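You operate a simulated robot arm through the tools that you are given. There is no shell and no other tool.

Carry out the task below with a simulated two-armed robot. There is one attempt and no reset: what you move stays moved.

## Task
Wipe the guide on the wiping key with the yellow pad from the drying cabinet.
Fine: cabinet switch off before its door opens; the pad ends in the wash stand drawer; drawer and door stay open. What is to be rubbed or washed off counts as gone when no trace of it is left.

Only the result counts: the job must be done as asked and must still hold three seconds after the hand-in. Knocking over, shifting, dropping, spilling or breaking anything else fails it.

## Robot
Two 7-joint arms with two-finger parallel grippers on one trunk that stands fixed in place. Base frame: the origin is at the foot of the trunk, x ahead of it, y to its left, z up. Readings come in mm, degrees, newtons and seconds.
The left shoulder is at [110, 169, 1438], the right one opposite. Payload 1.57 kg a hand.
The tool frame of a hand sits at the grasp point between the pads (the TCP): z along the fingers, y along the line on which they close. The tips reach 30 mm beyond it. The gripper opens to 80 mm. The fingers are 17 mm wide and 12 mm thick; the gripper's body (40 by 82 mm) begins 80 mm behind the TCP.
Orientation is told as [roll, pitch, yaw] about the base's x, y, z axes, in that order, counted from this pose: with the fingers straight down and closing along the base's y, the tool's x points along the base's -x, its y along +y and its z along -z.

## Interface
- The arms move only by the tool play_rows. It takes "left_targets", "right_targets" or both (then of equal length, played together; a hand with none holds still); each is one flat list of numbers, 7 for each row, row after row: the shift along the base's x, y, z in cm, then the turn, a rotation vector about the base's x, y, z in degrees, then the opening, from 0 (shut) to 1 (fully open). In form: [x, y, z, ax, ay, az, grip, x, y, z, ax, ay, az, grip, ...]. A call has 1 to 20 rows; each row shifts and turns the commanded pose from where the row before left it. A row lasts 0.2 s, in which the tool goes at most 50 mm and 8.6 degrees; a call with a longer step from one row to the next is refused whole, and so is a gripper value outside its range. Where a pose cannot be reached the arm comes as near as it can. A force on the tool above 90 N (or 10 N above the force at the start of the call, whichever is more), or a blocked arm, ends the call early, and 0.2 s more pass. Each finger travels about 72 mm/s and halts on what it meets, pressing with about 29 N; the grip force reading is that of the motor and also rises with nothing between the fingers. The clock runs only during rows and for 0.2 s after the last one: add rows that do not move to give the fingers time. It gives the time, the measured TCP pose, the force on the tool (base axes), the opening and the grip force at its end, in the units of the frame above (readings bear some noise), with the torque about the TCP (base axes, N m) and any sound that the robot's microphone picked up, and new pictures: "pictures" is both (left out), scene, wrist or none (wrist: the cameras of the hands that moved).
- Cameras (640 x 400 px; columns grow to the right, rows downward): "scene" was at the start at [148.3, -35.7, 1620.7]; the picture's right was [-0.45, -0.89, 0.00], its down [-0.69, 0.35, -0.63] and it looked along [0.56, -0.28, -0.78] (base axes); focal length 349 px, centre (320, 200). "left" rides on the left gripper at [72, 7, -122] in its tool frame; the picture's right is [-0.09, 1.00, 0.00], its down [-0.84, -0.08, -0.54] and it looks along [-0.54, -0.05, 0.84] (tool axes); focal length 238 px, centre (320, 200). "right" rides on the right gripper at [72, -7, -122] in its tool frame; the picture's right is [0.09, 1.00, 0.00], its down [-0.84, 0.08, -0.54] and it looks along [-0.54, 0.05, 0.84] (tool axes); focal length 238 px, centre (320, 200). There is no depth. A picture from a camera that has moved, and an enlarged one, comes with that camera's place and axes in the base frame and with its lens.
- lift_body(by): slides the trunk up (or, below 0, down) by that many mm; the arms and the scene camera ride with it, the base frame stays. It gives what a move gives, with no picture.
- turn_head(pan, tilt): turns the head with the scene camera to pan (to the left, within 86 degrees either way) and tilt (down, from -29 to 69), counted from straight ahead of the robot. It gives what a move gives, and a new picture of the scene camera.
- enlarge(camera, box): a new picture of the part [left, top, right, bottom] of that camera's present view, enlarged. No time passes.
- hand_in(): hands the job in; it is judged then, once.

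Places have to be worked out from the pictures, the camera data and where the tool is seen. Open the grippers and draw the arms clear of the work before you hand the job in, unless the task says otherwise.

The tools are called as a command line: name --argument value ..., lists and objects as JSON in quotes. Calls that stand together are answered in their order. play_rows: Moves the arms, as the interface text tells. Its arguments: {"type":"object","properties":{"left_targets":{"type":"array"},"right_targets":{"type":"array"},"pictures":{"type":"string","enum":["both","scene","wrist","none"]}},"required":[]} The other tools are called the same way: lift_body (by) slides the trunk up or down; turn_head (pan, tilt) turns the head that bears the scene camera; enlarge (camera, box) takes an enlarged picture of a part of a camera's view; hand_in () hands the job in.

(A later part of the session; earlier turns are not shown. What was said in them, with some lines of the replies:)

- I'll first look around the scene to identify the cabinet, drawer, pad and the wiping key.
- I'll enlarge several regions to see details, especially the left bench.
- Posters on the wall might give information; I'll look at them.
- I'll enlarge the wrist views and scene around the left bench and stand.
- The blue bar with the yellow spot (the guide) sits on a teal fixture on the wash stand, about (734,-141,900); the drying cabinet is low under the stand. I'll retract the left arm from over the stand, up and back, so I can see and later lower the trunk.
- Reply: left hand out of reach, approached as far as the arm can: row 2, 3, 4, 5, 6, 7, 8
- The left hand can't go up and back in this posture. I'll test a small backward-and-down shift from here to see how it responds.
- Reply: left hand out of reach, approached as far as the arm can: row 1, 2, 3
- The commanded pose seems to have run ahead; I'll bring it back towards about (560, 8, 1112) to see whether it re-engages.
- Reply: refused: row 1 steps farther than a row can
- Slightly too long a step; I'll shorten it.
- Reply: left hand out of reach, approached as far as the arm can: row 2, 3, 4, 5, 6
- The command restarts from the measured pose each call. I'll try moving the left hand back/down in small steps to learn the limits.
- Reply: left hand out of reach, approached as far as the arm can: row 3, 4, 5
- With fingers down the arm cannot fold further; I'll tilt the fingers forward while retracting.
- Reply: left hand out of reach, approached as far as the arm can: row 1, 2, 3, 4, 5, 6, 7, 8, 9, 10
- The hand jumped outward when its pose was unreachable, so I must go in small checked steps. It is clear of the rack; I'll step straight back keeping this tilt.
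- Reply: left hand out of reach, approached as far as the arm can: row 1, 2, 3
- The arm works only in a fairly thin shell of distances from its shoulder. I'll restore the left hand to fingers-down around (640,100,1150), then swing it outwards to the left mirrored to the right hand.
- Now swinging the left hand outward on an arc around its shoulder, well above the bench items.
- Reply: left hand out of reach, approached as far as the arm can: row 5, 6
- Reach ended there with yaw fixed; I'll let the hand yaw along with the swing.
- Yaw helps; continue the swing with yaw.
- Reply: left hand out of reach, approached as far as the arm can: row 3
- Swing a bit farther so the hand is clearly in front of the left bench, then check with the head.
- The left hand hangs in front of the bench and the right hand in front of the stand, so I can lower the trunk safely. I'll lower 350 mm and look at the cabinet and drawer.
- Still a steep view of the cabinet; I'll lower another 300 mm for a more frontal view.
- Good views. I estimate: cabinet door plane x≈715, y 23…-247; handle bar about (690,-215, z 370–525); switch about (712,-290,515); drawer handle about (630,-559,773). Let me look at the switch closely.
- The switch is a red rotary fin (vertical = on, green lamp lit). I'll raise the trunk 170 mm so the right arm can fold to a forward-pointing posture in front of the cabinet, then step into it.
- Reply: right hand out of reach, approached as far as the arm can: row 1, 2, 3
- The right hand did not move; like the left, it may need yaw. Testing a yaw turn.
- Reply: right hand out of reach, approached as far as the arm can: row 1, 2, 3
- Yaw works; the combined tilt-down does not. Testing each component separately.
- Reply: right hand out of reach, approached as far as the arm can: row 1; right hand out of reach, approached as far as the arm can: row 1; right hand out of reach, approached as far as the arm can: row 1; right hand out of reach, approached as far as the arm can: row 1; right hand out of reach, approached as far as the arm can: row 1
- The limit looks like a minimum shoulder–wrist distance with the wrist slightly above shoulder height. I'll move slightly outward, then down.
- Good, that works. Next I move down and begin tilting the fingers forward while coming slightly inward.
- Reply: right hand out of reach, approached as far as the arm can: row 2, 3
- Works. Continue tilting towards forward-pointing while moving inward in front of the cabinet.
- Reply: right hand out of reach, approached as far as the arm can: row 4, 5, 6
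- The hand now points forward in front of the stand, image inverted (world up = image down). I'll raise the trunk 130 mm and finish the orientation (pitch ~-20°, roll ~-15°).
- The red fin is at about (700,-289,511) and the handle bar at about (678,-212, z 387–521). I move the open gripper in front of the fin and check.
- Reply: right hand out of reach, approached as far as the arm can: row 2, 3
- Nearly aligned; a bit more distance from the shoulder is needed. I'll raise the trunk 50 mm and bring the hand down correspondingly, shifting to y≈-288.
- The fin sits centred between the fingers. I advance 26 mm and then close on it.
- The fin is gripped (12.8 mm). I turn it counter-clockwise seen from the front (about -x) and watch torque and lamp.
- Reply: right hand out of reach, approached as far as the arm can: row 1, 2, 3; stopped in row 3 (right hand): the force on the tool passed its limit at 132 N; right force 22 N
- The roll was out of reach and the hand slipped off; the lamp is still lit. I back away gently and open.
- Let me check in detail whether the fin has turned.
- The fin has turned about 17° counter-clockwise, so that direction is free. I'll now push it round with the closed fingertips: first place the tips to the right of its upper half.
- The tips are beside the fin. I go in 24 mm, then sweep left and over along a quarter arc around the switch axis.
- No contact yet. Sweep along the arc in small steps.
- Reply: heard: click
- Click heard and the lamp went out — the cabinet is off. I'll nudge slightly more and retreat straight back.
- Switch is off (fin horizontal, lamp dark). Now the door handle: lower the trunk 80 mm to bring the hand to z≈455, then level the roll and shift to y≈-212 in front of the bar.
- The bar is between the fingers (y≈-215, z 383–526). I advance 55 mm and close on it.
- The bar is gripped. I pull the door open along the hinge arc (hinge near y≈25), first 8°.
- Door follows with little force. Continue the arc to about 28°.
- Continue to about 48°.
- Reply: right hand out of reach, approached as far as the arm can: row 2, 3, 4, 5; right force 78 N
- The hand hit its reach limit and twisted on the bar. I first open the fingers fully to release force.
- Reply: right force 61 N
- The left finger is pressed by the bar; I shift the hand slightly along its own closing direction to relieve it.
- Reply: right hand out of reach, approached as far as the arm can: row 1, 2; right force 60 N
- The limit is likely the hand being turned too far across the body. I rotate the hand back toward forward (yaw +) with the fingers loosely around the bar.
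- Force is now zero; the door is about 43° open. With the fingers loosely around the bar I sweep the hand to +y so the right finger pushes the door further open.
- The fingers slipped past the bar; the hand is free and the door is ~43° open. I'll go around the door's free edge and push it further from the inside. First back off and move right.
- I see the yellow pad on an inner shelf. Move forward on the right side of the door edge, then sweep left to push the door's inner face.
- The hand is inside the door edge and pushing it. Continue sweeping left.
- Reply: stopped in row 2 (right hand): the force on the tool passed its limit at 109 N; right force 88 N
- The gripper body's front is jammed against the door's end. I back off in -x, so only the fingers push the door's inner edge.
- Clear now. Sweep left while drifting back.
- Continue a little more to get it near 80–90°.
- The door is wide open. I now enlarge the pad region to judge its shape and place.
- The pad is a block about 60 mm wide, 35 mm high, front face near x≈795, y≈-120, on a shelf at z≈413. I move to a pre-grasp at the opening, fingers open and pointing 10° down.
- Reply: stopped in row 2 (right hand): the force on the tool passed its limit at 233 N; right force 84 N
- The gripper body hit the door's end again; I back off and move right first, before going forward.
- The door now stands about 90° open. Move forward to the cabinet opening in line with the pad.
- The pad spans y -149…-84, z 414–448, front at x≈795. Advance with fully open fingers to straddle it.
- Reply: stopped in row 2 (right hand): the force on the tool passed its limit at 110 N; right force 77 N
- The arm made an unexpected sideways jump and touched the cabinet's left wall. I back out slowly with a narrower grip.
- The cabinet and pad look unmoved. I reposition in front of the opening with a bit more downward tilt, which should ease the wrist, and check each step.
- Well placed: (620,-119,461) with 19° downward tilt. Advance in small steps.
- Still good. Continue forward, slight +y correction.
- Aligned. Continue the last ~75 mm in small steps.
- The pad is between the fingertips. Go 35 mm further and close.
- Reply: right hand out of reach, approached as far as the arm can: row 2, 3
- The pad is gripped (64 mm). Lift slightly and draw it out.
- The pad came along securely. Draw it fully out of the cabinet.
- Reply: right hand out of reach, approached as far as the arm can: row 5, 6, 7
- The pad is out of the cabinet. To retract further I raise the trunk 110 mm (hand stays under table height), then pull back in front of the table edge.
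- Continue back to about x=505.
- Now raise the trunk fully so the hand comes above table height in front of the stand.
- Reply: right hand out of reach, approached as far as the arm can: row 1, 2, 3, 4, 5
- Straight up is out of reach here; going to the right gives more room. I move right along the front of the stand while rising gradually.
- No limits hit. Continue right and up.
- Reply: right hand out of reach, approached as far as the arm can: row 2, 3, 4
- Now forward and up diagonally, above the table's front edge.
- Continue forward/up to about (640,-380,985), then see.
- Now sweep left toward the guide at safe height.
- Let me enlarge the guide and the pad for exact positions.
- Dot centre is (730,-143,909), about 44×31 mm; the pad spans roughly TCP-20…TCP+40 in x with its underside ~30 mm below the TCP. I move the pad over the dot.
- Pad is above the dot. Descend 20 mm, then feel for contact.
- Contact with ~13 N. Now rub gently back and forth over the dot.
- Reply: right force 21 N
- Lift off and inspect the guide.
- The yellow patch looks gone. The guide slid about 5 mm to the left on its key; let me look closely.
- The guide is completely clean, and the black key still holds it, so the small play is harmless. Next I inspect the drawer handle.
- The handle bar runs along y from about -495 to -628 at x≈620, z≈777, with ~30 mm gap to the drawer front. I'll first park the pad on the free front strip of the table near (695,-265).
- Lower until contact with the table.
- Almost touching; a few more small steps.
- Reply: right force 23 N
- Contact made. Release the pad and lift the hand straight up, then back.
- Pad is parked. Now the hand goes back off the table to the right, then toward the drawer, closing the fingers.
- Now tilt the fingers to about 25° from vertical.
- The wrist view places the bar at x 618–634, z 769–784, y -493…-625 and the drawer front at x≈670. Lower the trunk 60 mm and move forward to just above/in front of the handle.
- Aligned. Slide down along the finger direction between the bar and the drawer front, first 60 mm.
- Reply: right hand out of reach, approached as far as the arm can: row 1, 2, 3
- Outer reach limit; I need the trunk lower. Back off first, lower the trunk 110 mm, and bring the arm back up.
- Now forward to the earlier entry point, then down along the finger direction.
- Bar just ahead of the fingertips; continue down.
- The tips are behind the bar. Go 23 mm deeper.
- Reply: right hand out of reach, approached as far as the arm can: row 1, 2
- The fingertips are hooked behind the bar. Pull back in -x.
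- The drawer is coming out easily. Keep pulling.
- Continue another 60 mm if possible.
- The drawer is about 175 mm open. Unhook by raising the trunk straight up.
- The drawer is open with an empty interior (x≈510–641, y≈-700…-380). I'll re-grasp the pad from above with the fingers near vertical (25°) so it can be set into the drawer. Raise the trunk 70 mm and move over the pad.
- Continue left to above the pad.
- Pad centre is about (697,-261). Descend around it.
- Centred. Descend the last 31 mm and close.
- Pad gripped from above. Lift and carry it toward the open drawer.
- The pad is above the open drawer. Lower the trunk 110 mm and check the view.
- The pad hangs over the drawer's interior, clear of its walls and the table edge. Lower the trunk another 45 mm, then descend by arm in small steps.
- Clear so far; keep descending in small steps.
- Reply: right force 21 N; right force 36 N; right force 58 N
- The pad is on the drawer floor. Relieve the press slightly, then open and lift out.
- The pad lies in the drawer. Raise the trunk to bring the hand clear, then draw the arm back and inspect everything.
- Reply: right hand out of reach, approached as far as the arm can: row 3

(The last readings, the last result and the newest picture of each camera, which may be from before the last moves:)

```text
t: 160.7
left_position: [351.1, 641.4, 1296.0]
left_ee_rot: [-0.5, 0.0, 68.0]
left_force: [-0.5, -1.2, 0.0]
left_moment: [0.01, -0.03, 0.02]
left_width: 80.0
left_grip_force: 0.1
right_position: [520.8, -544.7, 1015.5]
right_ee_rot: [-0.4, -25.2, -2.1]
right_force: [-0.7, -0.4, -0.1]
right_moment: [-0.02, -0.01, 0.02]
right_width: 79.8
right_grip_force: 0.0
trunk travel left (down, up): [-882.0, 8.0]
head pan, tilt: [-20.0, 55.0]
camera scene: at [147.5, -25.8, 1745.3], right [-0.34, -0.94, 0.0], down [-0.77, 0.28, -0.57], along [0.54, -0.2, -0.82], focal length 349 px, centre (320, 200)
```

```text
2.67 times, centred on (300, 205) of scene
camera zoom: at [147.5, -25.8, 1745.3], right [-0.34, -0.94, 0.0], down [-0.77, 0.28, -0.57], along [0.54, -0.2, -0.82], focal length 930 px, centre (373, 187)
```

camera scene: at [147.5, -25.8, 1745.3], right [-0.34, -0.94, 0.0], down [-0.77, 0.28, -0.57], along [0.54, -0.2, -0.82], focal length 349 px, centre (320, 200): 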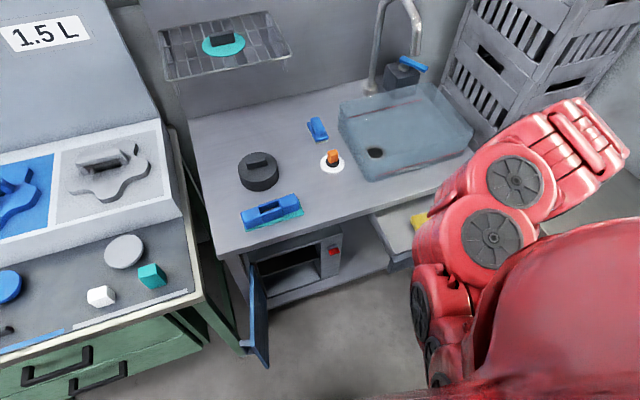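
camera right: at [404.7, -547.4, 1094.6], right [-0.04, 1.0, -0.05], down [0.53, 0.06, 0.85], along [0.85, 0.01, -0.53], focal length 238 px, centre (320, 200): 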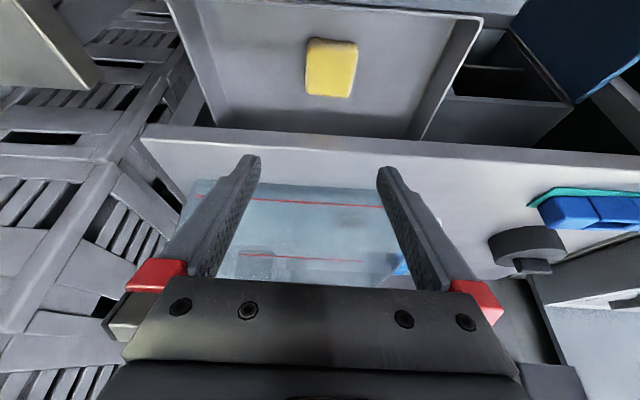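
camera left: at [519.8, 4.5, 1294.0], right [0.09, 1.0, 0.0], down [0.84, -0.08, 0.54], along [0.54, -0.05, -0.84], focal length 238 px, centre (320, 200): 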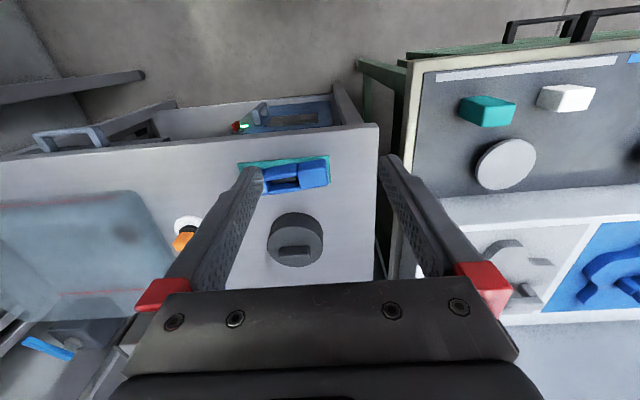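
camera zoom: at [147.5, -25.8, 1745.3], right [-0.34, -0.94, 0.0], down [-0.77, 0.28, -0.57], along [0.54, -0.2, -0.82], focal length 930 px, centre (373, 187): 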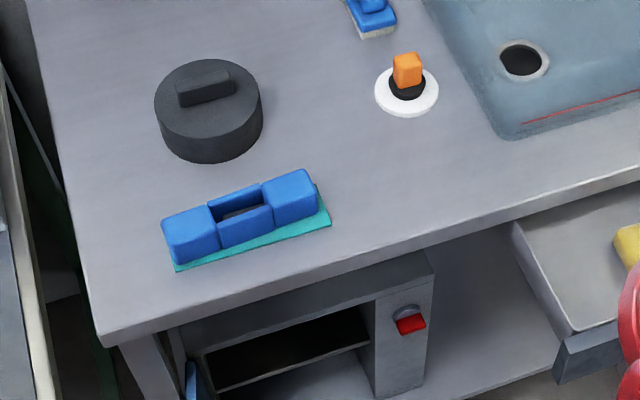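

The guide is clean, the switch is off, door and drawer are open, the pad is in the drawer, other items undisturbed. I draw the right hand a bit further clear before handing in.

play_rows --right_targets '[-0.8, 0, 1, 0, 6, 0, 1, -0.8, 0, 1, 0, 6, 0, 1, -0.8, 0, 1, 0, 6, 0, 1]' --pictures "both"

turn_head --pan -45 --tilt 50

```text
t: 161.5
left_position: [349.0, 640.0, 1296.1]
left_ee_rot: [-0.3, 0.0, 68.2]
left_force: [-0.8, -0.6, 0.2]
left_moment: [-0.04, -0.04, 0.0]
left_width: 80.0
left_grip_force: 0.0
right_position: [516.1, -565.6, 1024.6]
right_ee_rot: [-0.8, -10.2, -1.9]
right_force: [0.8, -0.3, 0.3]
right_moment: [-0.02, 0.01, -0.02]
right_width: 80.0
right_grip_force: 0.0
right hand out of reach, approached as far as the arm can: row 1, 2
trunk travel left (down, up): [-882.0, 8.0]
head pan, tilt: [-20.0, 55.0]
camera scene: at [145.3, -27.6, 1745.5], right [-0.34, -0.94, 0.0], down [-0.77, 0.28, -0.57], along [0.54, -0.19, -0.82], focal length 349 px, centre (320, 200)
camera right: at [423.7, -567.0, 1131.5], right [-0.05, 1.0, -0.03], down [0.73, 0.06, 0.68], along [0.68, 0.01, -0.73], focal length 238 px, centre (320, 200)
```

scene: 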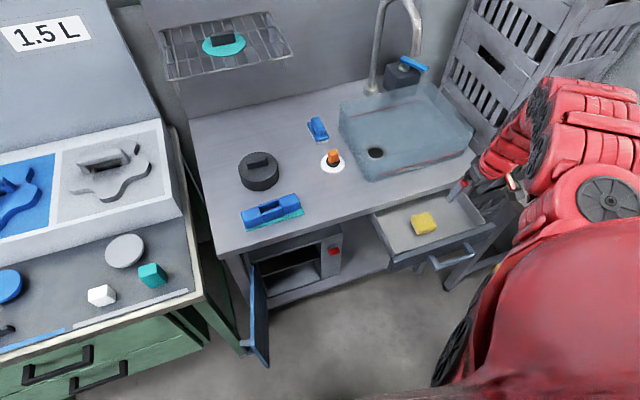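
right: 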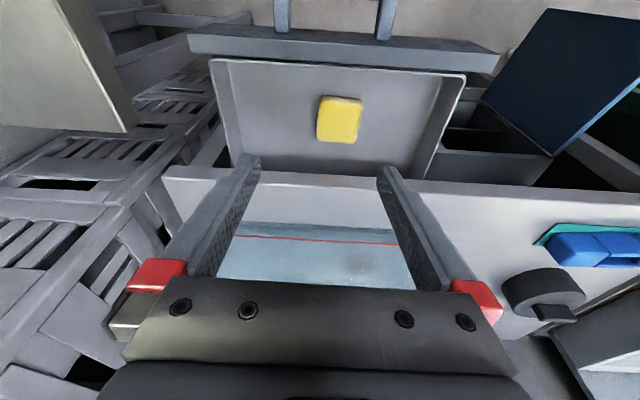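

```text
t: 162.4
left_position: [352.2, 641.0, 1294.9]
left_ee_rot: [-0.4, 0.0, 68.0]
left_force: [-0.2, -1.0, -0.6]
left_moment: [0.01, -0.02, 0.03]
left_width: 80.1
left_grip_force: 0.0
right_position: [517.3, -567.3, 1023.3]
right_ee_rot: [-0.9, -10.3, -2.4]
right_force: [0.2, 0.5, -0.4]
right_moment: [-0.02, 0.02, -0.02]
right_width: 79.9
right_grip_force: 0.1
trunk travel left (down, up): [-882.0, 8.0]
head pan, tilt: [-45.0, 50.0]
camera scene: at [135.2, -55.3, 1751.7], right [-0.71, -0.71, 0.0], down [-0.54, 0.54, -0.64], along [0.45, -0.45, -0.77], focal length 349 px, centre (320, 200)
```

scene: 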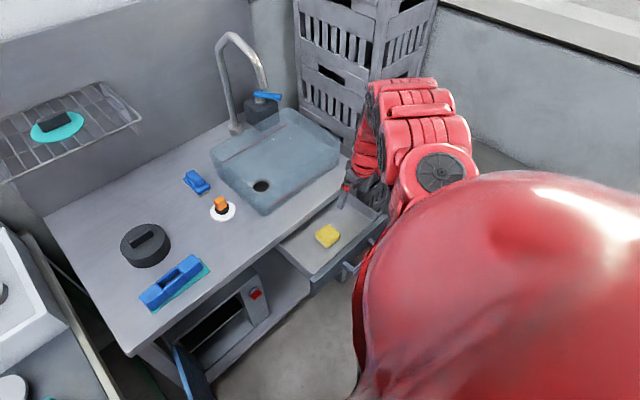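

Everything is in its final state: the guide is clean, the cabinet is off with its door open, and the pad lies in the open drawer. Both grippers are open and clear, so I hand in.

hand_in

```text
The job is handed in.
```

I wiped the guide clean with the yellow pad from the drying cabinet and handed the job in. No yellow trace shows in the enlarged view. The hand-in gave no verdict, so I don't know how it was judged.

- **Cabinet:** I turned the switch off before the door opened. I heard it click and the lamp went out. The door is still open.
- **Pad:** it is lying on the floor of the wash stand drawer, and the drawer is still open. In between I set it down on the table top so I could pull the drawer open.
- **Arms:** both grippers are open and clear of the work.

These things went less than smoothly:

- **Guide shift:** the guide slid about 5 mm to the left while I rubbed it. It still sits on its key, so I left it there.
- **Door and cabinet bumps:** while opening the door and reaching for the pad, the right arm ran into the switch, the end of the door and the cabinet's inner wall. The hardest of these contacts was about 233 N on the door. The last pictures show nothing else moved or damaged.
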